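You operate a simulated robot arm through the tools that you are given. There is no shell and no other tool. Be economical: measure what you need, move in short steps, check, and stop when the job is done.

Carry out the task below with a simulated two-armed robot. There is one attempt and no reset: what you move stays moved.

JOB
Lock the yellow box in the field case and load the trolley.
Fine: lid shut, catch locked, then carry the case to the trolley deck with both hands.
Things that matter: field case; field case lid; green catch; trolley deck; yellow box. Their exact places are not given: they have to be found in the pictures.

It is judged by the outcome, as a careful person would: the job done as asked, and still so three seconds after it is handed in. It fails if anything else is knocked over, pushed out of place, dropped, spilled or broken. A push-on lid holds only when it is set on centred and level and pressed home; a screw cap is set on level and turned clockwise until tight.

ROBOT AND FRAMES
Two 7-joint arms with two-finger parallel grippers on one trunk, on a base that drives. Base frame: it is fixed to the floor where the robot stands at the start and does not move with it; the origin is under the middle of the robot, x ahead of it, y to its left, z up. Units: cm, degrees, N and s.
The left shoulder is at the start at [6, 14.3, 90.1], the right one opposite. With the tool pointing down near the work surface each hand reaches from about 30 to 72 cm from the robot's upright axis, wherever it stands, measured 20 degrees to its own side. Places, roughly: field case [50, 10, 90]; field case lid [70, 10, 100]; green catch [70, 10, 110]; trolley deck [-170, -90, 80]. Payload 1.57 kg a hand.
The tool frame of a hand sits at the grasp point between the pads (the TCP): z along the fingers, y along the line on which they close. The tips reach 3 cm beyond it. Largest opening 11 cm; finger width 2.4, thickness 1.2; the body of the gripper, 4.8 by 11.2 cm, starts 7.8 cm behind the TCP.
Orientation is that of the tool frame in the base frame, as a unit quaternion [x, y, z, w]. With the fingers straight down and closing along the base's y, the tool's x points along the base's -x, its y along +y and its z along -z.

CONTROLS
- The arms move only by the tool send_rows. It takes "left_series", "right_series" or both (then of equal length, played together; a hand with none holds still); each is one flat list of numbers, 7 for each row, row after row: the gripper command, from -1 (shut) to 1 (fully open), values between in proportion, then the shift along the tool's x, y, z in cm, then the turn, a rotation vector about the tool's x, y, z in rad. In form: [hand, dx, dy, dz, wx, wy, wz, hand, dx, dy, dz, wx, wy, wz, ...]. A call has 1 to 20 rows; each row shifts and turns the commanded pose from where the row before left it, along the tool's axes as they then stand. A row lasts 0.2 s, in which the tool goes at most 5 cm and 8.6 degrees; a call with a longer step from one row to the next is refused whole, and so is a gripper value outside its range. Where a pose cannot be reached the arm comes as near as it can. A force on the tool above 40 N (or 10 N above the force at the start of the call, whichever is more), or a blocked arm, ends the call early, and 0.2 s more pass. The fingers move at their own pace (about 4.5 cm/s each) and stop on an object; they squeeze with about 43 N. The grip force told is the motor's: it shows also when the fingers shut on nothing. Time passes only in rows, and 0.2 s behind the last, so rows that do not move let the fingers close. It gives the time, the measured TCP pose, the force on the tool (base axes), the opening and the grip force at its end, in the units of the frame above (readings bear some noise), with the torque about the TCP (base axes, N m) and any sound that the robot's microphone picked up.
- Cameras (640 x 400 px; columns grow to the right, rows downward): "scene" is now at [4.34, 1.52, 152.39]; the picture's right is [0.21, -0.98, 0.00], its down [-0.73, -0.16, -0.66] and it looks along [0.65, 0.14, -0.75] (base axes); focal length 269 px, centre (320, 200). "left" rides on the left gripper at [7, -1.6, -14.1] in its tool frame; the picture's right is [0.23, 0.97, 0.00], its down [-0.86, 0.20, -0.48] and it looks along [-0.47, 0.11, 0.88] (tool axes); focal length 222 px, centre (320, 200). "right" rides on the right gripper at [7, 1.6, -14.1] in its tool frame; the picture's right is [-0.23, 0.97, 0.00], its down [-0.86, -0.20, -0.48] and it looks along [-0.47, -0.11, 0.88] (tool axes); focal length 222 px, centre (320, 200).
- grab_frame(camera): a new picture of that camera. No time passes.
- slide_trunk(by): slides the trunk up (or, below 0, down) by that many cm; the arms and the scene camera ride with it, the base frame stays. It gives what a move gives, with no picture.
- steer(legs): drives the robot by 1 to 6 legs, each [ahead, left, turn to the left] in cm, cm and degrees, along the robot's own axes; the way and the turn of a leg run together, so that a leg with both is an arc; at most 150 cm and 180 degrees a leg. The arms and the cameras ride along, it lands a little off, and it stops where it bumps. It gives what a move gives.
- aim_head(pan, tilt): turns the head with the scene camera to pan (to the left, within 86 degrees either way) and tilt (down, from -29 to 69), counted from straight ahead of the robot. It gives what a move gives.
- locate(camera, pixels): for up to 12 pixels [column, row] of the newest picture of that camera ("zoom" is the newest enlarged one), the place [x, y, z] in the base frame of the surface seen there, good to about 0.2 cm, but the place of the scene camera against the robot may be out by one fixed shift of up to 1.2 cm in any direction. No time passes.
- enlarge(camera, box): a new picture of the part [left, top, right, bottom] of that camera's present view, enlarged. No time passes.
- job_done(): hands the job in; it is judged then, once.

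Go step by step. Measure first, check grasps and placings, and put right what went wrong. The budget is 80 turns and 62 pictures, counting those below and the enlarged ones. Unless the task says otherwise, let go and move clear before handing in, and close with one line.

The tools are called after "Call:" as a command line: name --argument value ..., lists and objects as JSON in quotes. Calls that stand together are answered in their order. send_rows: Moves the arms, as the interface text tells. Its arguments: {"type":"object","properties":{"left_series":{"type":"array","items":{"type":"number"}},"right_series":{"type":"array","items":{"type":"number"}}},"required":[]} The other tools are called the same way: slide_trunk (by) slides the trunk up or down; steer (legs) drives the base; aim_head (pan, tilt) turns the head that bears the scene camera; grab_frame (camera) takes a picture; locate (camera, pixels) gives the place of the surface under pixels of a picture; enlarge (camera, box) takes an enlarged picture of a part of a camera's view; job_done () hands the job in.

At the start:

```text
time_s: 0.0
left_ee_pos: [43.44, 26.99, 99.94]
left_ee_rot: [0.001, 1.0, 0.0, 0.0]
left_contact_force: [-0.3, 0.8, 0.8]
left_wrist_torque: [0.0, 0.0, -0.01]
left_gripper_width: 11.0
left_gripper_force: 0.1
right_ee_pos: [60.93, -18.8, 100.02]
right_ee_rot: [0.001, 1.0, 0.0, 0.0]
right_contact_force: [-0.1, 0.7, 0.0]
right_wrist_torque: [0.0, 0.0, 0.0]
right_gripper_width: 11.0
right_gripper_force: 0.0
trunk travel left (down, up): [-50.0, 9.0]
robot x, y, heading: [0.42, 0.12, 0.2]
head pan, tilt: [12.2, 48.3]
```

scene: 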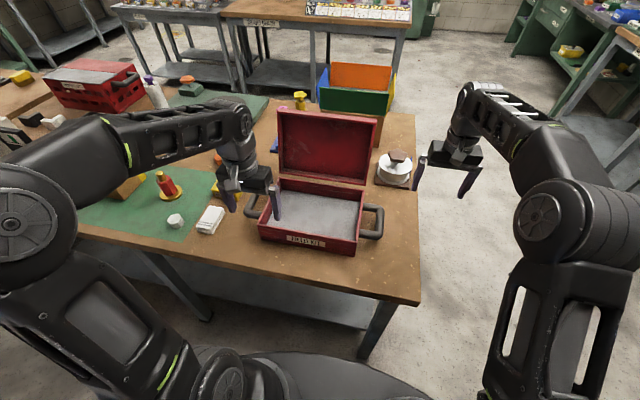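
right: 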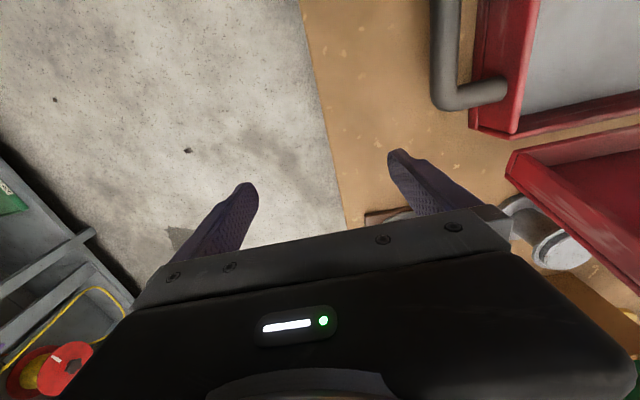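
left: 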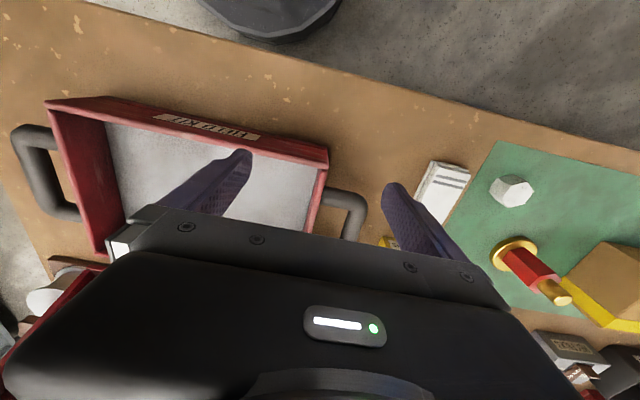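

The case is open and empty at about (310,215), with its lid standing up behind it; a yellow thing lies near (130,188). I'll enlarge both areas.

Call:
enlarge --camera "scene" --box '[220, 90, 420, 260]'

Call:
enlarge --camera "scene" --box '[60, 60, 300, 250]'

```text
2.35 times, centred on (320, 175) of scene
```

zoom: 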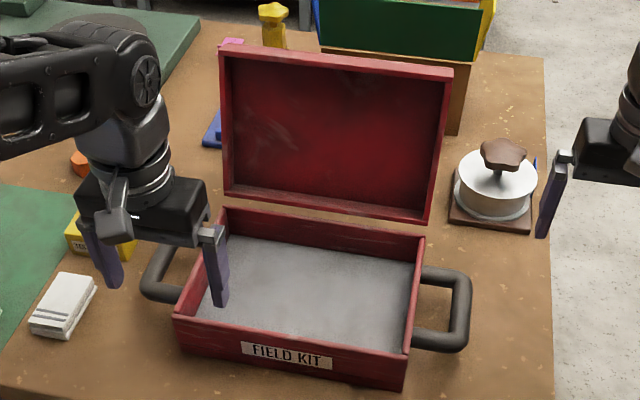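

```text
2.11 times, centred on (180, 155) of scene
```

zoom: 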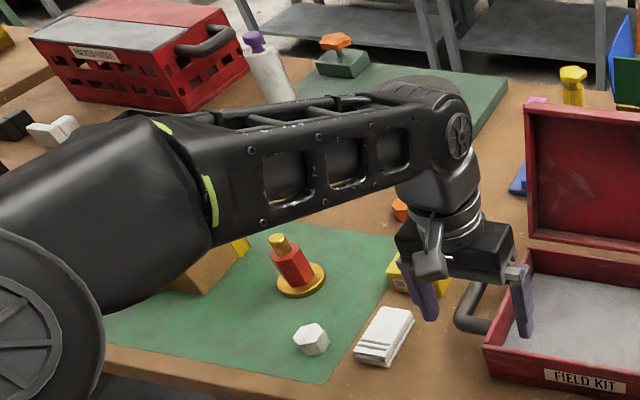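

A labelled yellow box is partly hidden behind the left gripper. I'll raise the left hand to see it.

Call:
send_rows --left_series '[1, 0, 0, -5, 0, 0, 0, 1, 0, 0, -5, 0, 0, 0, 1, 0, 0, -5, 0, 0, 0, 1, 4, 0, -2, 0, 0, 0, 1, 4, 0, 0, 0, 0, 0]'

Call:
grab_frame --camera "left"

Call:
grab_frame --camera "scene"

```text
time_s: 1.2
left_ee_pos: [35.5, 27.57, 111.52]
left_ee_rot: [-0.012, 0.999, -0.027, 0.036]
left_contact_force: [-0.4, -0.6, 0.2]
left_wrist_torque: [0.0, 0.0, -0.01]
left_gripper_width: 10.99
left_gripper_force: 0.0
left hand out of reach, approached as far as the arm can: row 2, 3, 4
right_ee_pos: [60.86, -18.87, 100.01]
right_ee_rot: [0.0, 1.0, 0.0, 0.001]
right_contact_force: [-0.4, 0.2, 0.0]
right_wrist_torque: [0.0, 0.0, 0.01]
right_gripper_width: 11.01
right_gripper_force: 0.1
trunk travel left (down, up): [-50.0, 9.0]
robot x, y, heading: [-0.07, 0.39, 0.1]
head pan, tilt: [12.2, 48.3]
```

```text
56 pictures are left
```

left: 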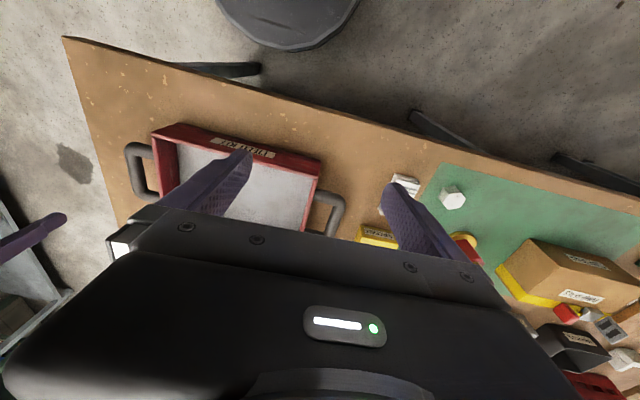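

```text
55 pictures are left
```

scene: 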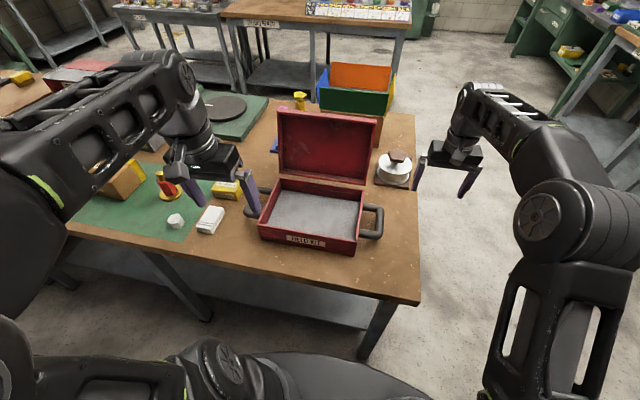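

Call:
enlarge --camera "scene" --box '[190, 165, 290, 240]'

Call:
locate --camera "scene" --pixels '[[215, 183], [227, 192], [241, 186], [213, 195], [239, 197], [259, 236], [353, 254], [363, 197], [281, 181], [279, 108], [378, 121], [310, 215]]'

Call:
locate --camera "left" --pixels '[[372, 235], [362, 240], [383, 246], [235, 148], [328, 215], [155, 132], [325, 158]]'

```text
5.33 times, centred on (240, 202) of scene
```

zoom: 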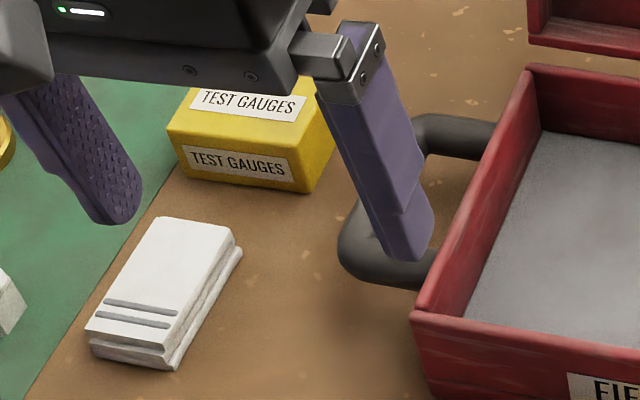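

```text
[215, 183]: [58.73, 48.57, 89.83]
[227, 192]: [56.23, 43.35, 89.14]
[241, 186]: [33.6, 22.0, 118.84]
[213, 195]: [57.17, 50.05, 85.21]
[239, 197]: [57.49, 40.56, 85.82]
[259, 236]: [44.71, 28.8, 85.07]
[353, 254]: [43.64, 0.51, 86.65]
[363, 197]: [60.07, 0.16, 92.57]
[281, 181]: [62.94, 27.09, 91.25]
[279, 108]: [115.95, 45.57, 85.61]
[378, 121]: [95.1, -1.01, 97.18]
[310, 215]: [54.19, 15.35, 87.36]
```

```text
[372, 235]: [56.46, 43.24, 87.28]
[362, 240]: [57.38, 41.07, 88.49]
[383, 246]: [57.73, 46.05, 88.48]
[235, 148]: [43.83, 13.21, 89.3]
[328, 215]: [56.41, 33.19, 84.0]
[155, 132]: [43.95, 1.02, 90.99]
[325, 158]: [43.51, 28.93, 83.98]
```

The labelled yellow box "TEST GAUGES" is at about (58.5, 45, 84–89). I'll measure the case and lid next, looking for the green catch.

Call:
enlarge --camera "scene" --box '[240, 90, 400, 190]'

Call:
locate --camera "scene" --pixels '[[282, 112], [374, 124], [282, 170], [362, 183], [325, 118], [325, 175], [384, 230], [382, 208], [248, 190], [248, 215], [390, 168], [399, 157]]'

```text
4.00 times, centred on (320, 140) of scene
```

zoom: 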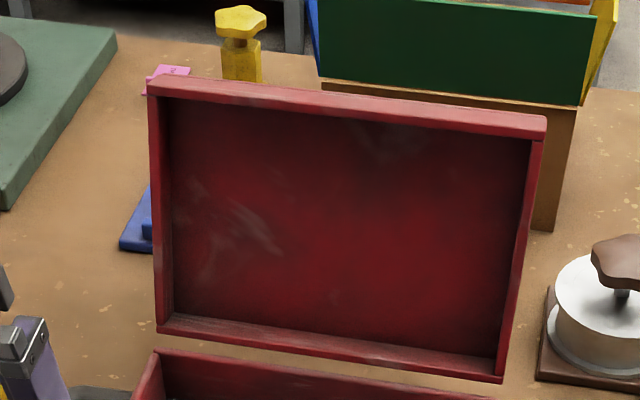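

```text
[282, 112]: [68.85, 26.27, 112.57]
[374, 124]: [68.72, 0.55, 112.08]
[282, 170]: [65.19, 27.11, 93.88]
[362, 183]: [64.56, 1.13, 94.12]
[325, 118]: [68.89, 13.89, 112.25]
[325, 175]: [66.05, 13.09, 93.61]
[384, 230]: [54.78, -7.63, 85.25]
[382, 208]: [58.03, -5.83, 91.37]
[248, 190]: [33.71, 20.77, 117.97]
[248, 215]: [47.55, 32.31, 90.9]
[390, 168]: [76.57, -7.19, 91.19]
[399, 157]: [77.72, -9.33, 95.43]
```

Call:
send_rows --right_series '[1, 4, 0, -3, 0, 0, 0, 1, 4, 0, -3, 0, 0, 0, 1, 4, 0, -2, 0, 0, 0, 1, 4, 0, 0, 0, 0, 0, 1, 4, 0, 0, 0, 0, 0, 1, 4, 0, 0, 0, 0, 0]'

Call:
steer --legs '[[0, 20, 0]]'

Call:
grab_frame --camera "left"

Call:
grab_frame --camera "scene"

```text
time_s: 2.6
left_ee_pos: [35.52, 27.63, 111.63]
left_ee_rot: [-0.013, 0.999, -0.026, 0.034]
left_contact_force: [-0.1, -0.1, 0.4]
left_wrist_torque: [-0.04, -0.03, 0.0]
left_gripper_width: 11.01
left_gripper_force: 0.1
right_ee_pos: [36.72, -18.86, 108.13]
right_ee_rot: [0.001, 1.0, 0.0, 0.001]
right_contact_force: [-0.3, 0.0, -0.4]
right_wrist_torque: [0.03, 0.04, 0.02]
right_gripper_width: 11.0
right_gripper_force: 0.0
trunk travel left (down, up): [-50.0, 9.0]
robot x, y, heading: [0.39, -0.04, -0.2]
head pan, tilt: [12.2, 48.3]
```

```text
time_s: 4.2
left_ee_pos: [35.63, 48.09, 111.42]
left_ee_rot: [-0.013, 0.999, -0.027, 0.036]
left_contact_force: [0.3, 0.5, -0.2]
left_wrist_torque: [-0.03, -0.02, -0.02]
left_gripper_width: 11.02
left_gripper_force: 0.0
right_ee_pos: [36.85, 1.52, 108.06]
right_ee_rot: [0.001, 1.0, 0.0, 0.0]
right_contact_force: [0.1, 0.4, 0.3]
right_wrist_torque: [-0.05, 0.02, 0.02]
right_gripper_width: 11.01
right_gripper_force: 0.0
trunk travel left (down, up): [-50.0, 9.0]
robot x, y, heading: [0.31, 20.33, -0.5]
head pan, tilt: [12.2, 48.3]
```

```text
52 pictures are left
```

left: 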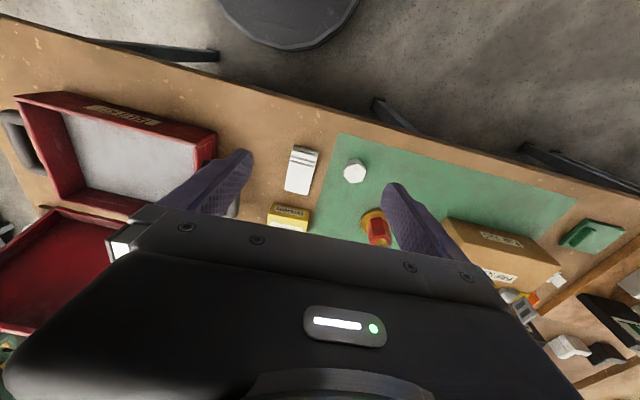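

```text
51 pictures are left
```

scene: 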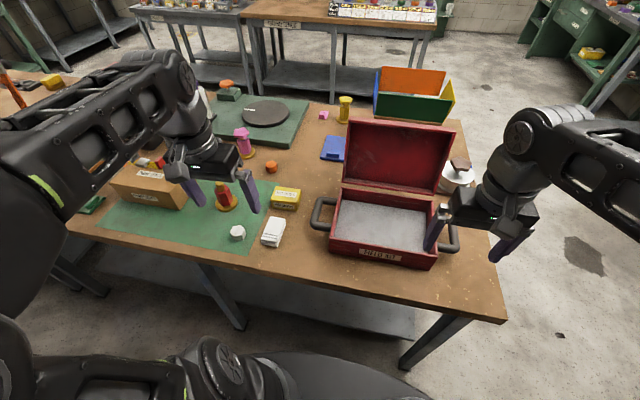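

Call:
enlarge --camera "scene" --box '[230, 170, 330, 240]'

Call:
locate --camera "zoom" --pixels '[[295, 125], [430, 125], [320, 110], [440, 180], [265, 195], [420, 215], [350, 150], [340, 205]]'

Call:
locate --camera "left" --pixels '[[273, 206], [310, 212], [270, 222], [306, 231], [290, 210], [288, 225], [206, 150], [215, 132], [236, 210], [300, 170]]'

```text
5.71 times, centred on (280, 205) of scene
```

zoom: 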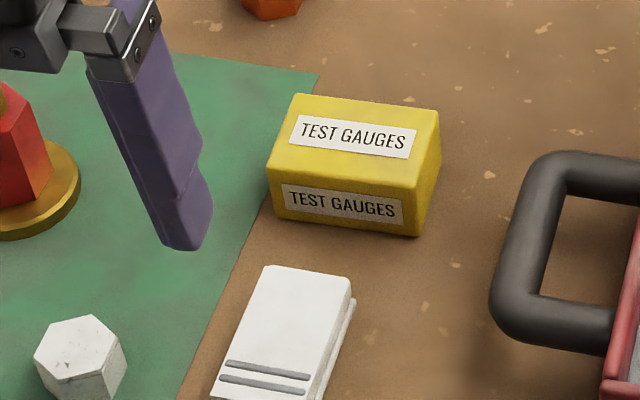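

```text
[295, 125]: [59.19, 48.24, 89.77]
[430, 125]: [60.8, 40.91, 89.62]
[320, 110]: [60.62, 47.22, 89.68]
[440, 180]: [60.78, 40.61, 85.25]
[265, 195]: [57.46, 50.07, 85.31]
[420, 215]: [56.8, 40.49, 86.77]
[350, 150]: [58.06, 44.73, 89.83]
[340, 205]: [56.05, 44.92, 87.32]
```

```text
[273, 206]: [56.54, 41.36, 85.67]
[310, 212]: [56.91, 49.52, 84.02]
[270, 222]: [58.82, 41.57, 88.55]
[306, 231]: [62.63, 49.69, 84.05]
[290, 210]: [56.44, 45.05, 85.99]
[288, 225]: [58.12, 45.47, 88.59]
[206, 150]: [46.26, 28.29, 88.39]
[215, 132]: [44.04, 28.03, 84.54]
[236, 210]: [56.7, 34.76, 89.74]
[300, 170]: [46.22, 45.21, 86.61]
```

Left-camera points give the box x≈56.5–61.5, y≈41–49, top z 88.6. I'll move the left hand over it, closing along y.

Call:
send_rows --left_series '[1, -4, -0.5, 0, 0, 0, 0, 1, -4, -0.5, 0, 0, 0, 0, 1, -4, -0.5, 2, 0, 0, 0, 1, -4, -0.5, 3, 0, 0, 0, 1, -4, -0.5, 4, 0, 0, 0, 1, -3.4, -0.5, 2.5, 0, 0, 0, 1, 0, 0, 0, 0, 0, 0]'

Call:
grab_frame --camera "left"

Call:
locate --camera "zoom" --pixels '[[275, 172], [413, 184], [304, 98], [434, 113]]'

```text
refused: row 4 steps farther than a row can; nothing moved
```

```text
49 pictures are left
```

left: 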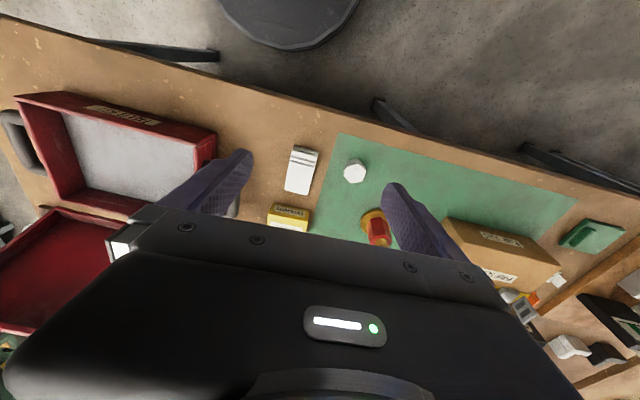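

```text
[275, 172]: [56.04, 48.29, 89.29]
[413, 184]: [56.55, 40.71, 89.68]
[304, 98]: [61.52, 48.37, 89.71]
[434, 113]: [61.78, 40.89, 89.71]
```

Call:
send_rows --left_series '[1, -4, -0.5, 0, 0, 0, 0, 1, -4, -0.5, 0, 0, 0, 0, 1, -4, -0.5, 2, 0, 0, 0, 1, -4, -0.5, 2, 0, 0, 0, 1, -4, -0.5, 2.5, 0, 0, 0, 1, -3.4, -0.5, 2.5, 0, 0, 0, 1, 0, 0, 2.5, 0, 0, 0]'

```text
time_s: 5.8
left_ee_pos: [57.02, 43.43, 101.35]
left_ee_rot: [-0.012, 0.999, -0.026, 0.036]
left_contact_force: [-0.6, 0.5, -0.6]
left_wrist_torque: [-0.01, 0.02, -0.02]
left_gripper_width: 10.99
left_gripper_force: 0.0
left hand out of reach, approached as far as the arm can: row 5, 6
right_ee_pos: [36.92, 1.41, 108.2]
right_ee_rot: [0.001, 1.0, 0.0, 0.0]
right_contact_force: [0.2, 0.0, 0.8]
right_wrist_torque: [0.02, 0.03, -0.02]
right_gripper_width: 11.01
right_gripper_force: 0.1
trunk travel left (down, up): [-50.0, 9.0]
robot x, y, heading: [0.04, 20.69, -0.3]
head pan, tilt: [12.2, 48.3]
```

Call:
send_rows --left_series '[1, 0, 0.5, 3, -0.052, 0.072, 0.024, 1, -1, 0.5, 3, 0, 0, 0, 1, -1, 0.5, 2, 0, 0, 0, 1, 0, 0, 0, 0, 0, 0]'

Call:
grab_frame --camera "left"

```text
time_s: 6.8
left_ee_pos: [55.57, 42.6, 94.05]
left_ee_rot: [0.002, 1.0, 0.0, 0.0]
left_contact_force: [-0.6, -0.4, -0.1]
left_wrist_torque: [0.03, -0.03, -0.03]
left_gripper_width: 10.99
left_gripper_force: 0.1
left hand out of reach, approached as far as the arm can: row 1, 2, 3
right_ee_pos: [36.8, 1.46, 108.12]
right_ee_rot: [0.001, 1.0, 0.0, 0.0]
right_contact_force: [-0.2, 0.5, 0.0]
right_wrist_torque: [-0.01, 0.01, -0.01]
right_gripper_width: 10.99
right_gripper_force: 0.0
trunk travel left (down, up): [-50.0, 9.0]
robot x, y, heading: [-0.12, 20.38, -0.3]
head pan, tilt: [12.2, 48.3]
```

```text
48 pictures are left
```

left: 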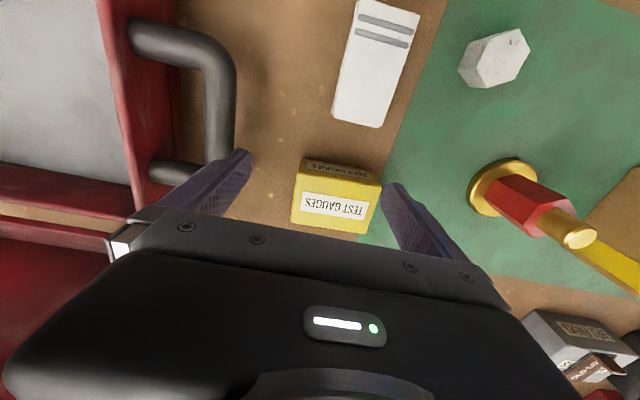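

The hand is at its reach limit; raising the trunk gives more reach above the table.

Call:
slide_trunk --by 9

Call:
send_rows --left_series '[1, 0, 0.5, 3, 0, 0, 0, 1, -1, 0.5, 3, 0, 0, 0, 1, -1, 0.5, 3, 0, 0, 0, 1, -1.4, 0.5, 0, 0, 0, 0, 1, 0, 0, 0, 0, 0, 0]'

```text
time_s: 8.1
left_ee_pos: [55.7, 42.73, 102.88]
left_ee_rot: [0.001, 1.0, 0.0, -0.001]
left_contact_force: [-0.4, 0.0, 0.8]
left_wrist_torque: [0.01, -0.01, -0.01]
left_gripper_width: 11.01
left_gripper_force: 0.0
right_ee_pos: [36.89, 1.47, 117.0]
right_ee_rot: [0.001, 1.0, 0.0, -0.001]
right_contact_force: [-0.9, 0.2, 0.3]
right_wrist_torque: [0.03, 0.02, -0.02]
right_gripper_width: 11.01
right_gripper_force: 0.1
trunk travel left (down, up): [-59.0, 0.0]
robot x, y, heading: [0.24, 20.11, -0.4]
head pan, tilt: [12.2, 48.3]
```

```text
time_s: 9.3
left_ee_pos: [55.49, 41.29, 97.24]
left_ee_rot: [0.003, 1.0, 0.0, 0.001]
left_contact_force: [-0.5, -0.2, 0.7]
left_wrist_torque: [-0.03, 0.02, -0.01]
left_gripper_width: 11.01
left_gripper_force: 0.0
left hand out of reach, approached as far as the arm can: row 1, 2, 3, 4
right_ee_pos: [36.92, 1.48, 117.03]
right_ee_rot: [0.001, 1.0, 0.001, 0.0]
right_contact_force: [0.7, -0.3, -1.1]
right_wrist_torque: [0.0, -0.01, 0.01]
right_gripper_width: 11.01
right_gripper_force: 0.0
trunk travel left (down, up): [-59.0, 0.0]
robot x, y, heading: [-0.01, 20.33, -0.0]
head pan, tilt: [12.2, 48.3]
```

The arm stays short of the target. I'll check the space between the base and the table so I can drive closer.

Call:
grab_frame --camera "scene"

Call:
locate --camera "scene" --pixels '[[300, 355], [340, 360], [380, 375], [300, 265], [340, 275], [400, 290], [240, 350], [280, 255]]'

```text
47 pictures are left
```

scene: 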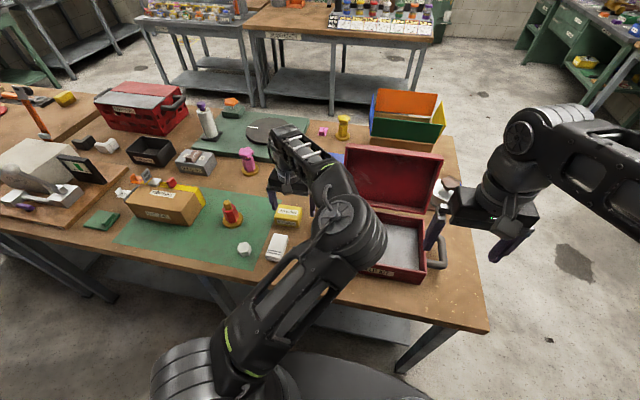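

```text
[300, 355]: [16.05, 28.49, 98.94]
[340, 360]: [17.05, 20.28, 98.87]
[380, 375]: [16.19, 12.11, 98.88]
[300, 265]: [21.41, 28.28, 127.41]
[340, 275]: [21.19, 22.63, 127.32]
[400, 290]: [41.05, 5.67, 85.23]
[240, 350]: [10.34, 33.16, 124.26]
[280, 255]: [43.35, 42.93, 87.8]
```

The left elbow has swung inward across the body, which limits reach. I'll retract the hand and see whether it comes back.

Call:
send_rows --left_series '[1, 2, 0.5, -3, 0, 0, 0, 1, 3, 0.5, -3, 0, 0, 0, 1, 4, 1, -2, 0, 0, 0, 1, 4, 1, -2, 0, 0, 0, 1, 4, 1, -2, 0, 0, 0, 1, 4, 1, -2, 0, 0, 0, 1, 0, 1, -2, 0, 0, 0, 1, 0, 1, -2, 0, 0, 0]'

Call:
grab_frame --camera "scene"

```text
time_s: 11.1
left_ee_pos: [34.36, 48.24, 115.13]
left_ee_rot: [0.001, 1.0, -0.001, 0.0]
left_contact_force: [0.0, -0.4, 0.4]
left_wrist_torque: [0.02, -0.01, -0.04]
left_gripper_width: 10.98
left_gripper_force: 0.0
right_ee_pos: [36.83, 1.37, 116.97]
right_ee_rot: [0.0, 1.0, 0.0, 0.0]
right_contact_force: [-0.3, 0.3, 0.8]
right_wrist_torque: [0.01, 0.01, -0.02]
right_gripper_width: 10.99
right_gripper_force: 0.1
trunk travel left (down, up): [-59.0, 0.0]
robot x, y, heading: [-0.05, 20.45, -0.1]
head pan, tilt: [12.2, 48.3]
```

```text
46 pictures are left
```

scene: 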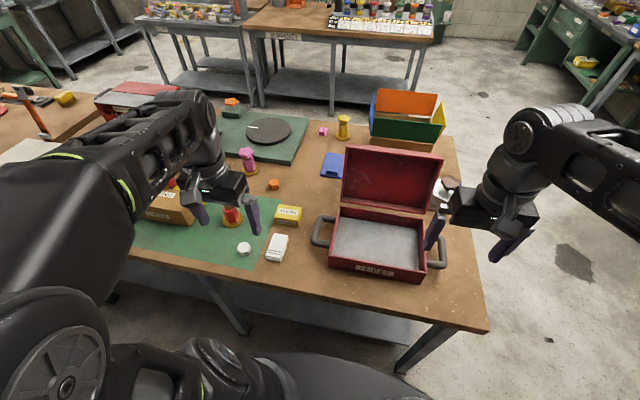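

The elbow is outward again. I'll lower the hand first, then extend forward.

Call:
send_rows --left_series '[1, 0, 0, 4, 0, 0, 0, 1, 0, 0, 4, 0, 0, 0, 1, 0, 0, 4, 0, 0, 0, 1, 0, 0, 4, 0, 0, 0, 1, -4, -0.5, 2, 0, 0, 0, 1, -4, -0.5, 0, 0, 0, 0, 1, -4, -0.5, 0, 0, 0, 0, 1, -4, -0.5, 0, 0, 0, 0, 1, -4, -0.5, 0, 0, 0, 0, 1, -4, -0.6, 0, 0, 0, 0, 1, 0, 0, 0, 0, 0, 0]'

Call:
grab_frame --camera "left"

```text
time_s: 13.5
left_ee_pos: [58.42, 45.05, 96.96]
left_ee_rot: [0.002, 1.0, 0.0, 0.0]
left_contact_force: [0.1, 0.7, 0.4]
left_wrist_torque: [0.0, -0.05, 0.0]
left_gripper_width: 11.01
left_gripper_force: 0.1
right_ee_pos: [36.72, 1.4, 117.23]
right_ee_rot: [0.001, 1.0, 0.0, 0.0]
right_contact_force: [-0.7, -0.3, -0.5]
right_wrist_torque: [0.01, -0.01, -0.04]
right_gripper_width: 10.98
right_gripper_force: 0.1
trunk travel left (down, up): [-59.0, 0.0]
robot x, y, heading: [0.28, 20.52, 0.1]
head pan, tilt: [12.2, 48.3]
```

```text
45 pictures are left
```

left: 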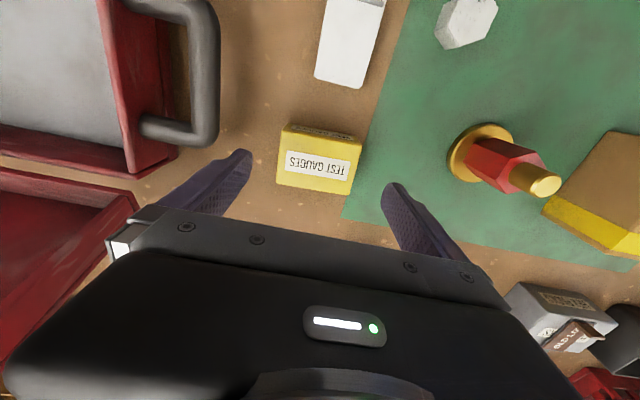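

Call:
locate --camera "left" --pixels '[[284, 140], [359, 150], [280, 184], [350, 192], [320, 165]]'

Call:
send_rows --left_series '[1, -0.5, 0, 3, 0, 0, 0, 1, 0, 0, 3, 0, 0, 0, 1, 0, 0, 2.5, 0, 0, 0, 1, 0, 0, 0, 0, 0, 0]'

Call:
grab_frame --camera "left"

```text
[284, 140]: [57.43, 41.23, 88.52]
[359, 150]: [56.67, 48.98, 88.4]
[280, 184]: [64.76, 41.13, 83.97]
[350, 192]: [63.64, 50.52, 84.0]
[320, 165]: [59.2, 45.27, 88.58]
```

```text
time_s: 14.5
left_ee_pos: [58.75, 44.98, 88.67]
left_ee_rot: [0.001, 1.0, 0.0, 0.0]
left_contact_force: [0.2, 1.4, 0.2]
left_wrist_torque: [-0.01, 0.01, -0.03]
left_gripper_width: 10.99
left_gripper_force: 0.1
right_ee_pos: [36.79, 1.51, 117.08]
right_ee_rot: [0.0, 1.0, 0.0, 0.0]
right_contact_force: [-0.5, 0.5, 0.3]
right_wrist_torque: [0.01, 0.03, -0.01]
right_gripper_width: 11.02
right_gripper_force: 0.2
trunk travel left (down, up): [-59.0, 0.0]
robot x, y, heading: [-0.34, 20.63, 0.0]
head pan, tilt: [12.2, 48.3]
```

```text
44 pictures are left
```

left: 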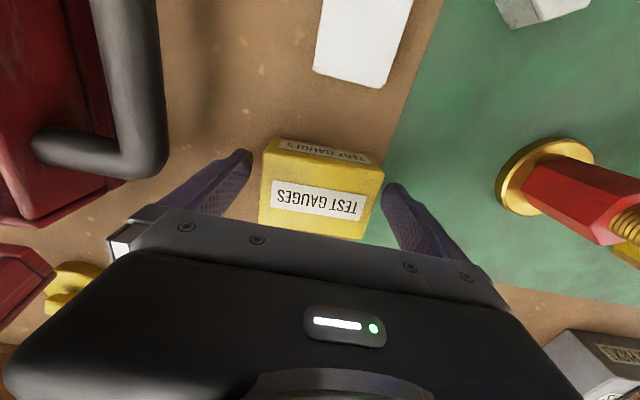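

Fingers straddle the box. Down 1.1 cm, close, then lift.

Call:
send_rows --left_series '[1, 0, 0, 1.1, 0, 0, 0, -1, 0, 0, 0, 0, 0, 0, -1, 0, 0, 0, 0, 0, 0, -1, 0, 0, 0, 0, 0, 0, -1, 0, 0, 0, 0, 0, 0, -1, 0, 0, -3, 0, 0, 0, -1, 0, 0, -3, 0, 0, 0, -1, 0, 0, -3, 0, 0, 0]'

Call:
grab_frame --camera "left"

```text
time_s: 16.3
left_ee_pos: [58.78, 44.86, 96.65]
left_ee_rot: [0.001, 1.0, 0.0, 0.0]
left_contact_force: [0.2, 0.3, -2.0]
left_wrist_torque: [0.0, -0.01, -0.02]
left_gripper_width: 8.51
left_gripper_force: 43.1
right_ee_pos: [36.87, 1.38, 117.12]
right_ee_rot: [0.0, 1.0, 0.0, 0.0]
right_contact_force: [-0.5, -0.3, -0.1]
right_wrist_torque: [0.02, 0.0, -0.03]
right_gripper_width: 11.03
right_gripper_force: 0.0
trunk travel left (down, up): [-59.0, 0.0]
robot x, y, heading: [-0.06, 20.33, 0.0]
head pan, tilt: [12.2, 48.3]
```

```text
43 pictures are left
```

left: 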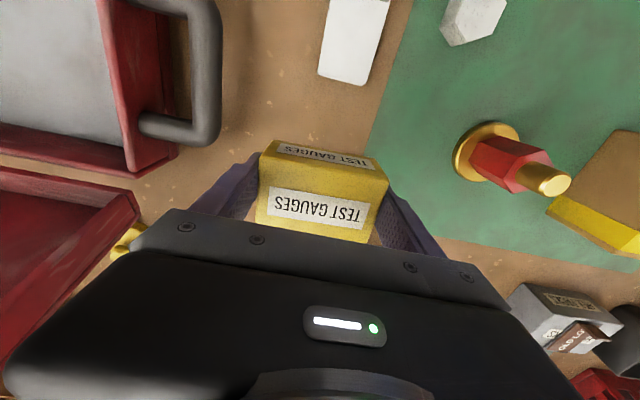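

The box is held (width 8.5). I'll raise it, pull it to x≈52, and drive right so it comes over the case.

Call:
send_rows --left_series '[-1, 1.5, 0, -3, 0, 0, 0, -1, 2, 0, -3, 0, 0, 0, -1, 3, 0, -1, 0, 0, 0, -1, 0, 0, 0, 0, 0, 0]'

Call:
steer --legs '[[0, -16, 0]]'

Call:
grab_frame --camera "scene"

Call:
grab_frame --camera "left"

```text
time_s: 17.3
left_ee_pos: [52.47, 45.2, 103.68]
left_ee_rot: [0.002, 1.0, 0.0, 0.0]
left_contact_force: [0.0, -0.5, -1.9]
left_wrist_torque: [0.01, 0.06, -0.02]
left_gripper_width: 8.49
left_gripper_force: 43.0
right_ee_pos: [36.88, 1.38, 117.06]
right_ee_rot: [0.0, 1.0, 0.001, 0.0]
right_contact_force: [0.0, 0.1, 0.1]
right_wrist_torque: [0.02, 0.01, 0.01]
right_gripper_width: 11.02
right_gripper_force: 0.1
trunk travel left (down, up): [-59.0, 0.0]
robot x, y, heading: [0.03, 20.25, 0.0]
head pan, tilt: [12.2, 48.3]
```

```text
time_s: 18.7
left_ee_pos: [52.39, 29.18, 103.71]
left_ee_rot: [0.001, 1.0, 0.001, 0.0]
left_contact_force: [0.3, -0.6, -1.5]
left_wrist_torque: [-0.02, 0.02, 0.0]
left_gripper_width: 8.52
left_gripper_force: 42.9
right_ee_pos: [36.84, -14.58, 117.01]
right_ee_rot: [0.0, 1.0, 0.001, 0.0]
right_contact_force: [0.3, -0.3, 0.3]
right_wrist_torque: [0.05, 0.01, 0.01]
right_gripper_width: 11.01
right_gripper_force: 0.0
trunk travel left (down, up): [-59.0, 0.0]
robot x, y, heading: [0.21, 4.23, 0.3]
head pan, tilt: [12.2, 48.3]
```

```text
42 pictures are left
```

scene: 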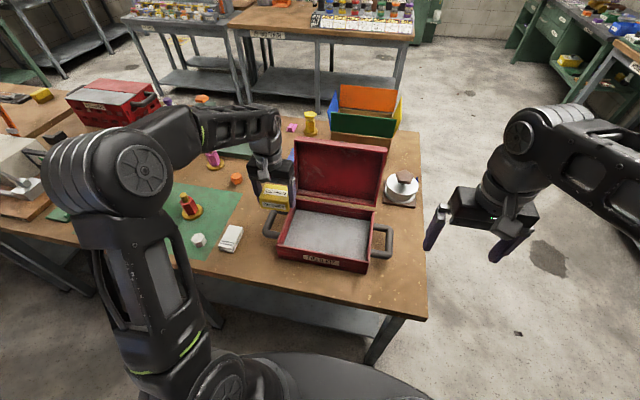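

```text
41 pictures are left
```

left: 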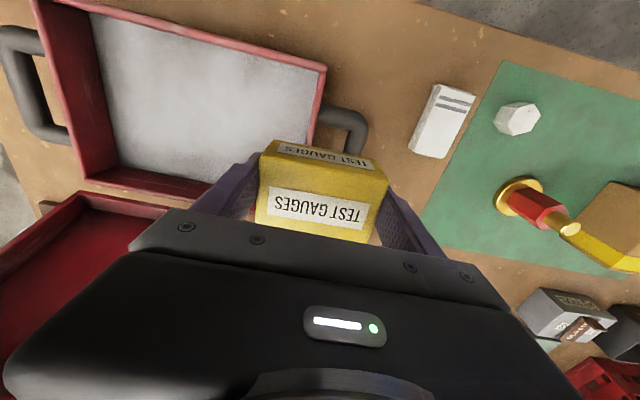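

Call:
locate --camera "left" --pixels '[[326, 69], [320, 90], [150, 22], [88, 178], [45, 90], [200, 100], [150, 140], [10, 40], [50, 110], [350, 112], [362, 135], [345, 150]]'

Call:
locate --camera "scene" --pixels '[[325, 235], [278, 254], [366, 271], [299, 203], [373, 215], [336, 208], [322, 255], [388, 238], [266, 225], [386, 257]]'

```text
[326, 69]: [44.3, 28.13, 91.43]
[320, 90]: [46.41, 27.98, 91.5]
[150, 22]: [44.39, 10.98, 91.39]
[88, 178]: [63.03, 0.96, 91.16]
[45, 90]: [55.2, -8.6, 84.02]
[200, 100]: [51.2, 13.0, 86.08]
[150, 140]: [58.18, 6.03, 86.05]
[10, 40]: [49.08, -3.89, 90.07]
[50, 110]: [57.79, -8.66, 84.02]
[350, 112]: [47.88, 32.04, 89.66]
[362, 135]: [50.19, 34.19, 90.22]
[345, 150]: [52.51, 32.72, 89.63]
```

```text
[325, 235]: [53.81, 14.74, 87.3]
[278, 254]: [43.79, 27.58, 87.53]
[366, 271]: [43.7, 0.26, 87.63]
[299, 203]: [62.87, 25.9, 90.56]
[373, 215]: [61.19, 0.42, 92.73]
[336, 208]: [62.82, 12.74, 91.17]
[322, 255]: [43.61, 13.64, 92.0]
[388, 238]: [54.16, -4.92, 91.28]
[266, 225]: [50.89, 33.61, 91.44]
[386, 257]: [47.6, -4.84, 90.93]
```

Case: x 44–63, y 0.8–28.3, rim z 91.4, floor z 86.05. I'll set the box at its centre.

Call:
send_rows --left_series '[-1, 0, -4, 0, 0, 0, 0, -1, 0, -4, 0, 0, 0, 0, -1, -0.3, -4, 0, 0, 0, 0, -1, -0.3, -2.7, 2, 0, 0, 0, -1, 0, 0, 4, 0, 0, 0, -1, 0, 0, 4, 0, 0, 0, -1, 0, 0, 2, 0, 0, 0, -1, 0, 0, 0, 0, 0, 0]'

```text
time_s: 20.5
left_ee_pos: [52.83, 14.43, 91.8]
left_ee_rot: [0.002, 1.0, 0.001, 0.0]
left_contact_force: [1.1, -0.5, -1.2]
left_wrist_torque: [0.0, 0.02, 0.02]
left_gripper_width: 8.48
left_gripper_force: 42.9
right_ee_pos: [36.91, -14.37, 117.18]
right_ee_rot: [0.0, 1.0, 0.0, 0.0]
right_contact_force: [-0.8, 0.0, -0.5]
right_wrist_torque: [-0.03, 0.04, 0.01]
right_gripper_width: 10.98
right_gripper_force: 0.0
trunk travel left (down, up): [-59.0, 0.0]
robot x, y, heading: [-0.4, 4.56, -0.1]
head pan, tilt: [12.2, 48.3]
```

Call:
send_rows --left_series '[-1, 0, 0, 1.5, 0, 0, 0, -1, 0, 0, 0.6, 0, 0, 0, -1, 0, 0, 0, 0, 0, 0]'

```text
time_s: 21.3
left_ee_pos: [52.9, 14.56, 89.59]
left_ee_rot: [0.001, 1.0, 0.0, 0.0]
left_contact_force: [-0.2, 0.1, -0.9]
left_wrist_torque: [-0.03, 0.03, 0.0]
left_gripper_width: 8.47
left_gripper_force: 43.1
right_ee_pos: [36.83, -14.44, 117.04]
right_ee_rot: [0.0, 1.0, 0.0, 0.001]
right_contact_force: [-0.1, 0.0, 0.7]
right_wrist_torque: [0.03, 0.0, 0.0]
right_gripper_width: 10.98
right_gripper_force: 0.0
trunk travel left (down, up): [-59.0, 0.0]
robot x, y, heading: [-0.02, 4.52, 0.2]
head pan, tilt: [12.2, 48.3]
```

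Essentially on the floor. Release and withdraw, then move back clear.

Call:
send_rows --left_series '[1, 0, 0, 0, 0, 0, 0, 1, 0, 0, 0, 0, 0, 0, 1, 0, 0, 0, 0, 0, 0, 1, 0, 0, -4, 0, 0, 0, 1, 0, 0, -4, 0, 0, 0, 1, 0, 0, -4, 0, 0, 0, 1, 4, 2, -2, 0, 0, 0, 1, 4, 2, -2, 0, 0, 0, 1, 4, 2, 0, 0, 0, 0, 1, 4, 2, 0, 0, 0, 0]'

Call:
grab_frame --camera "scene"

Call:
enlarge --camera "scene" --box '[240, 120, 440, 280]'

```text
time_s: 23.5
left_ee_pos: [36.89, 22.86, 105.5]
left_ee_rot: [0.001, 1.0, 0.0, 0.0]
left_contact_force: [-0.4, 0.8, 0.1]
left_wrist_torque: [0.0, -0.02, 0.02]
left_gripper_width: 10.99
left_gripper_force: 0.1
right_ee_pos: [36.78, -14.37, 117.14]
right_ee_rot: [-0.001, 1.0, 0.0, 0.001]
right_contact_force: [-0.1, 0.1, -0.1]
right_wrist_torque: [0.0, -0.05, 0.0]
right_gripper_width: 10.99
right_gripper_force: 0.2
trunk travel left (down, up): [-59.0, 0.0]
robot x, y, heading: [0.13, 4.53, 0.0]
head pan, tilt: [12.2, 48.3]
```

```text
40 pictures are left
```

scene: 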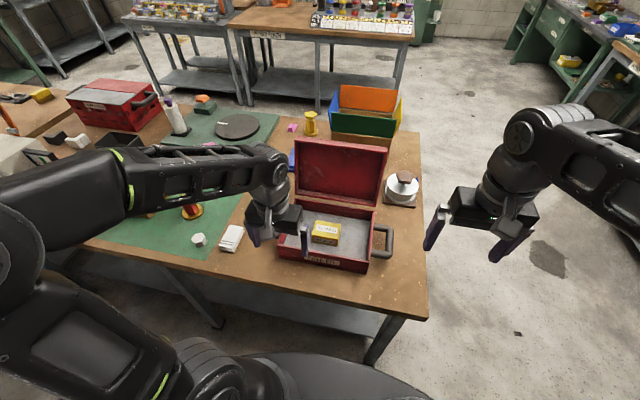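

```text
2.50 times, centred on (340, 200) of scene
```

zoom: 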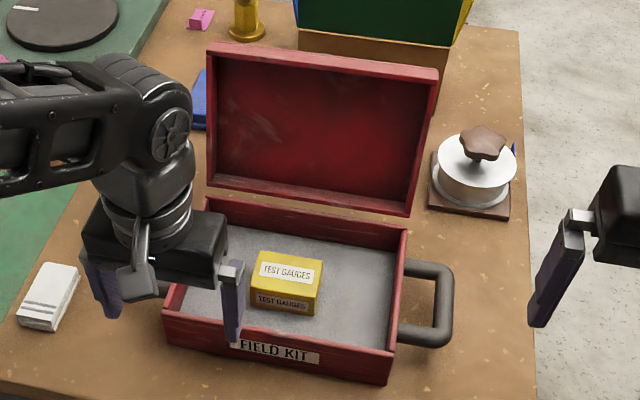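

The box sits in the case. To close the lid I need to reach behind it, so I'll check how far the robot can drive forward by looking down.

Call:
aim_head --pan -5 --tilt 66

Call:
grab_frame --camera "scene"

```text
time_s: 24.3
left_ee_pos: [36.84, 22.79, 105.48]
left_ee_rot: [0.001, 1.0, 0.001, 0.0]
left_contact_force: [0.1, -0.8, -0.6]
left_wrist_torque: [0.0, 0.0, -0.01]
left_gripper_width: 11.0
left_gripper_force: 0.0
right_ee_pos: [36.81, -14.39, 116.94]
right_ee_rot: [0.0, 1.0, 0.0, -0.001]
right_contact_force: [0.6, -0.5, 0.0]
right_wrist_torque: [0.01, 0.02, 0.0]
right_gripper_width: 11.01
right_gripper_force: 0.1
trunk travel left (down, up): [-59.0, 0.0]
robot x, y, heading: [0.57, 4.33, -0.3]
head pan, tilt: [-5.0, 66.0]
```

```text
38 pictures are left
```

scene: 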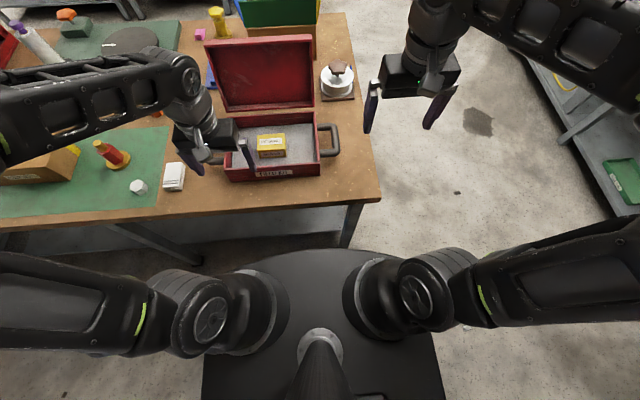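

Call:
locate --camera "scene" --pixels '[[313, 251], [320, 258], [280, 205], [330, 203], [375, 198], [345, 245], [208, 40], [312, 36], [225, 108], [314, 104], [260, 38]]'

Call:
enlarge --camera "scene" --box '[190, 20, 350, 190]'

```text
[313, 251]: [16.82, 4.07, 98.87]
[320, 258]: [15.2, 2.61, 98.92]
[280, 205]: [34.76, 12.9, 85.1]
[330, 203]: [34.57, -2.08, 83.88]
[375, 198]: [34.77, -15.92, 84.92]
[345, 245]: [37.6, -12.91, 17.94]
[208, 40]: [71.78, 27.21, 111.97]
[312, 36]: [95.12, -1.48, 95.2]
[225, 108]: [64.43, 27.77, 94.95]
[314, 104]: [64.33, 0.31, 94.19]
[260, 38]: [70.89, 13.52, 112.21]
```

```text
2.35 times, centred on (270, 105) of scene
```

zoom: 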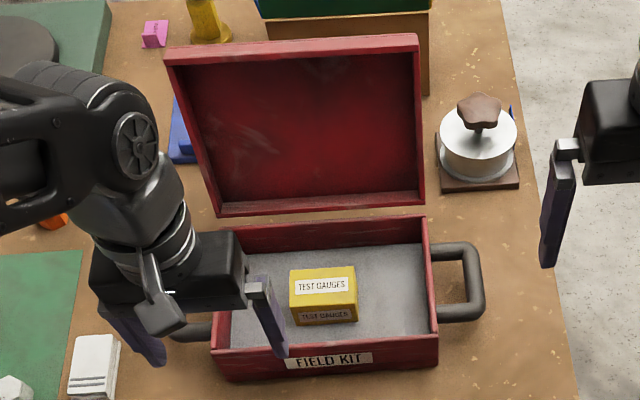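

The table edge is at x≈35 and the torso front at x≈17, so there's room. I'll drive ahead 9 and left 10 for better reach over the lid.

Call:
steer --legs '[[0, 10, 0], [9, 0, 0]]'

Call:
send_rows --right_series '[-1, 0, 0, -2, 0, 0, 0, -1, 0, 2, -2, 0, -0.12, 0, -1, 0, 2, 0, 0, -0.12, 0, -1, -4, 2, 0, 0, -0.12, 0, -1, -4, 2, 0, 0, -0.12, 0, -1, 0, 0, 0, 0, 0, 0]'

```text
time_s: 26.1
left_ee_pos: [45.97, 32.7, 105.4]
left_ee_rot: [-0.001, 1.0, 0.0, -0.001]
left_contact_force: [0.7, 0.5, -1.2]
left_wrist_torque: [-0.01, 0.0, 0.02]
left_gripper_width: 11.0
left_gripper_force: 0.0
right_ee_pos: [45.98, -4.41, 116.92]
right_ee_rot: [-0.001, 1.0, -0.001, -0.001]
right_contact_force: [0.0, -0.1, -0.3]
right_wrist_torque: [0.0, 0.07, 0.03]
right_gripper_width: 11.02
right_gripper_force: 0.1
trunk travel left (down, up): [-59.0, 0.0]
robot x, y, heading: [9.19, 14.12, 0.0]
head pan, tilt: [-5.0, 66.0]
```

```text
time_s: 27.5
left_ee_pos: [45.85, 32.72, 105.55]
left_ee_rot: [-0.001, 1.0, -0.001, 0.001]
left_contact_force: [-0.5, 0.1, 0.8]
left_wrist_torque: [-0.01, -0.01, 0.02]
left_gripper_width: 11.0
left_gripper_force: 0.0
right_ee_pos: [53.68, 3.7, 123.67]
right_ee_rot: [-0.002, 0.971, 0.001, 0.238]
right_contact_force: [0.0, 0.6, 0.1]
right_wrist_torque: [-0.01, 0.0, -0.01]
right_gripper_width: 0.0
right_gripper_force: 7.6
right hand out of reach, approached as far as the arm can: row 1
trunk travel left (down, up): [-59.0, 0.0]
robot x, y, heading: [9.09, 14.11, 0.3]
head pan, tilt: [-5.0, 66.0]
```

Call:
send_rows --right_series '[-1, -3.36, 0.3, 2.64, 0, 0, 0, -1, -3.36, 0.3, 2.64, 0, 0, 0, -1, -3.36, 0.3, 2.64, 0, 0, 0, -1, -3.36, 0.3, 2.64, 0, 0, 0, -1, -3.36, 0.3, 2.64, 0, 0, 0, -1, 0, 0, 0, 0, 0, 0]'

Call:
grab_frame --camera "right"

Call:
grab_frame --camera "scene"

```text
time_s: 28.9
left_ee_pos: [45.74, 32.65, 105.52]
left_ee_rot: [-0.001, 1.0, 0.0, 0.0]
left_contact_force: [0.7, -0.5, 0.6]
left_wrist_torque: [0.0, -0.01, 0.02]
left_gripper_width: 11.01
left_gripper_force: 0.0
right_ee_pos: [74.58, 5.22, 119.79]
right_ee_rot: [-0.002, 0.971, 0.0, 0.238]
right_contact_force: [-0.9, -0.3, -0.5]
right_wrist_torque: [-0.02, -0.01, -0.01]
right_gripper_width: 0.0
right_gripper_force: 21.6
trunk travel left (down, up): [-59.0, 0.0]
robot x, y, heading: [9.3, 13.98, 0.3]
head pan, tilt: [-5.0, 66.0]
```

```text
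36 pictures are left
```

right: 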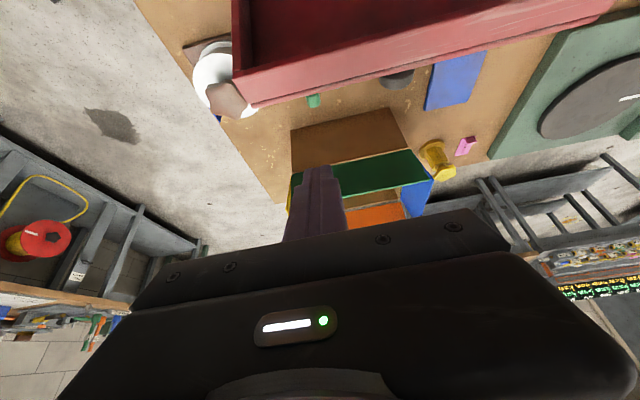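

```text
35 pictures are left
```

scene: 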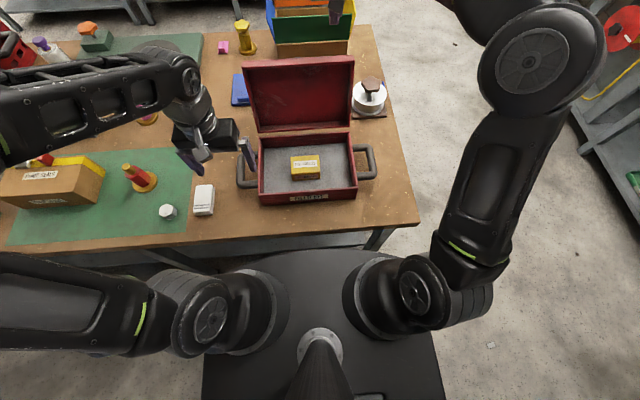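

Call:
locate --camera "right" --pixels '[[313, 100], [397, 80], [300, 97], [240, 75], [420, 62], [290, 70], [300, 85], [240, 105], [550, 30], [350, 75]]'

Call:
enlarge --camera "right" --box '[220, 20, 460, 170]'

```text
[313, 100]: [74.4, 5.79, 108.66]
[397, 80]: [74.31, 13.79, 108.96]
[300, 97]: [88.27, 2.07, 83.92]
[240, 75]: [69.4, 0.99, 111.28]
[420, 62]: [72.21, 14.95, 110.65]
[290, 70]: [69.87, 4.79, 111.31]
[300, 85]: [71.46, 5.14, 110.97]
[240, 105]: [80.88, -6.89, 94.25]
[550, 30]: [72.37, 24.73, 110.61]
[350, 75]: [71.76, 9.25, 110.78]
```

```text
2.67 times, centred on (340, 95) of right
```

zoom: 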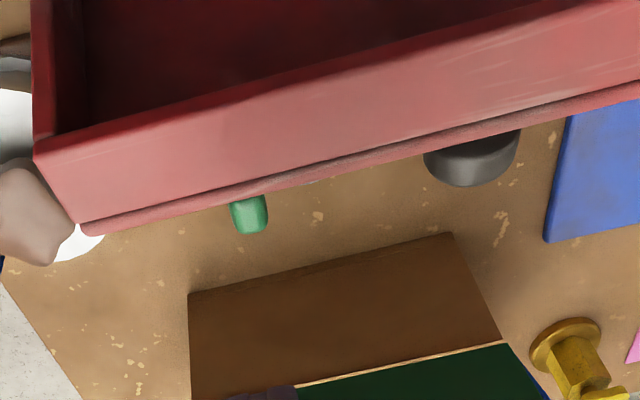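

The right picture shows the catch on the lid's outer face: a dark hub at y≈13.8 with a green lever tip at y≈5.8. I'll hook the lid at y≈20 instead, away from it: drive left 15, then lower the closed fingers behind the lid.

Call:
steer --legs '[[0, 15, 0]]'

Call:
send_rows --right_series '[-1, 1, 0, 2.67, 0, 0, 0, -1, 1, 0, 2.67, 0, 0, 0, -1, 1, 0, 2.67, 0, 0, 0, -1, 0, 0, 0, 0, 0, 0]'

Call:
grab_frame --camera "right"

```text
time_s: 30.3
left_ee_pos: [45.79, 47.66, 105.36]
left_ee_rot: [0.0, 1.0, -0.001, 0.0]
left_contact_force: [0.2, 1.0, -0.6]
left_wrist_torque: [-0.02, 0.01, -0.01]
left_gripper_width: 11.01
left_gripper_force: 0.0
right_ee_pos: [74.39, 20.13, 119.76]
right_ee_rot: [-0.002, 0.971, 0.0, 0.237]
right_contact_force: [0.4, 0.2, 0.3]
right_wrist_torque: [-0.06, 0.03, -0.07]
right_gripper_width: 0.0
right_gripper_force: 21.0
trunk travel left (down, up): [-59.0, 0.0]
robot x, y, heading: [8.78, 29.34, 0.2]
head pan, tilt: [-5.0, 66.0]
```

```text
time_s: 31.3
left_ee_pos: [45.74, 47.54, 105.4]
left_ee_rot: [-0.002, 1.0, 0.001, 0.0]
left_contact_force: [-0.1, -0.2, 0.7]
left_wrist_torque: [-0.05, -0.02, 0.0]
left_gripper_width: 10.98
left_gripper_force: 0.0
right_ee_pos: [75.42, 19.95, 111.37]
right_ee_rot: [-0.002, 0.971, 0.0, 0.239]
right_contact_force: [0.7, 0.5, 0.0]
right_wrist_torque: [-0.01, 0.05, 0.01]
right_gripper_width: 0.0
right_gripper_force: 20.9
trunk travel left (down, up): [-59.0, 0.0]
robot x, y, heading: [8.84, 29.03, 0.0]
head pan, tilt: [-5.0, 66.0]
```

```text
33 pictures are left
```

right: 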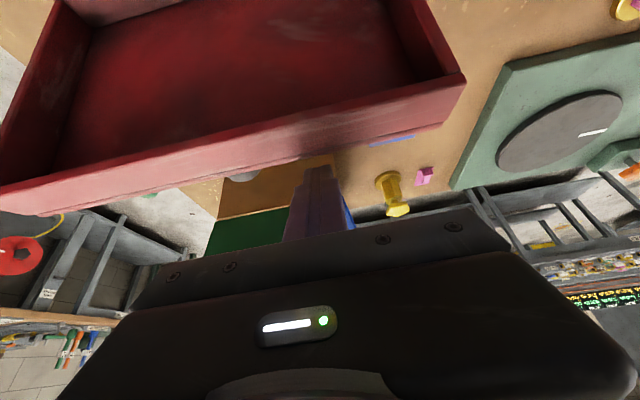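

Call:
send_rows --right_series '[-1, 2.2, 0, -1.15, 0, 0, 0, -1, 2.2, 0, -1.15, 0, 0, 0, -1, 2.2, 0, -1.15, 0, 0, 0, -1, 2.2, 0, -1.15, 0, 0, 0, -1, 2.2, 0, -1.15, 0, 0, 0, -1, 0, 0, 0, 0, 0, 0]'

Call:
grab_frame --camera "scene"

```text
time_s: 32.1
left_ee_pos: [45.87, 47.61, 105.43]
left_ee_rot: [-0.001, 1.0, 0.0, -0.001]
left_contact_force: [-0.8, -0.2, 0.2]
left_wrist_torque: [-0.02, 0.03, 0.0]
left_gripper_width: 11.02
left_gripper_force: 0.0
right_ee_pos: [68.93, 20.23, 112.14]
right_ee_rot: [-0.002, 0.968, 0.005, 0.25]
right_contact_force: [1.1, -0.5, 11.6]
right_wrist_torque: [-0.15, 0.22, 0.02]
right_gripper_width: 0.0
right_gripper_force: 21.4
trunk travel left (down, up): [-59.0, 0.0]
robot x, y, heading: [8.89, 28.93, 0.3]
head pan, tilt: [-5.0, 66.0]
stopped in row 4 (right hand): the force on the tool passed its limit at 43 N (the readings are from after the stop); the commanded pose is now the measured one
```

```text
32 pictures are left
```

scene: 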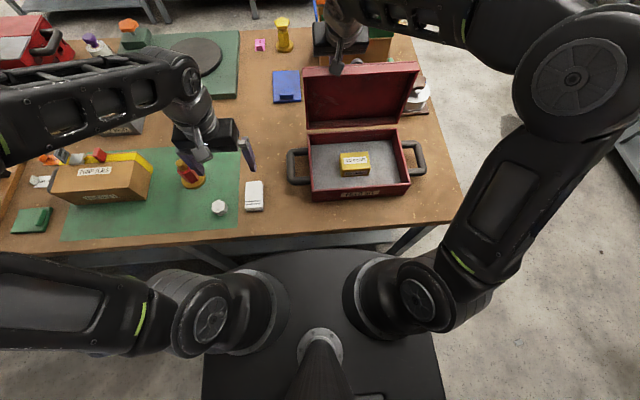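

Call:
enlarge --camera "scene" --box '[280, 30, 440, 210]'

Call:
locate --camera "scene" --pixels '[[306, 72], [320, 70], [380, 68], [416, 66], [310, 122], [396, 120]]'

```text
2.22 times, centred on (360, 120) of scene
```

zoom: 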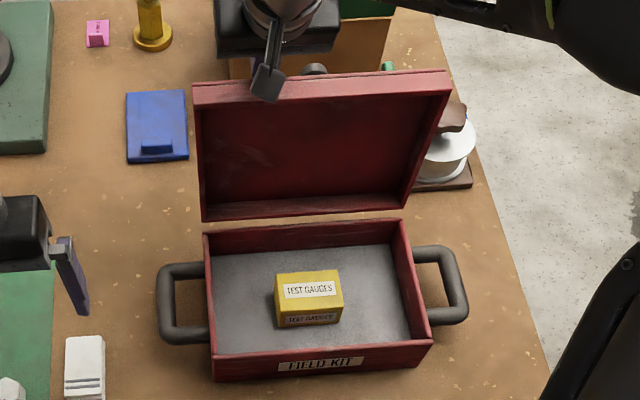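

```text
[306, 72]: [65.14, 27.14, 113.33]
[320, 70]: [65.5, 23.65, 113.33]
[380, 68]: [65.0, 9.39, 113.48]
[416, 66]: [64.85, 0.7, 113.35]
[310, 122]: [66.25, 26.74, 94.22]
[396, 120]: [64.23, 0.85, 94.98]
```

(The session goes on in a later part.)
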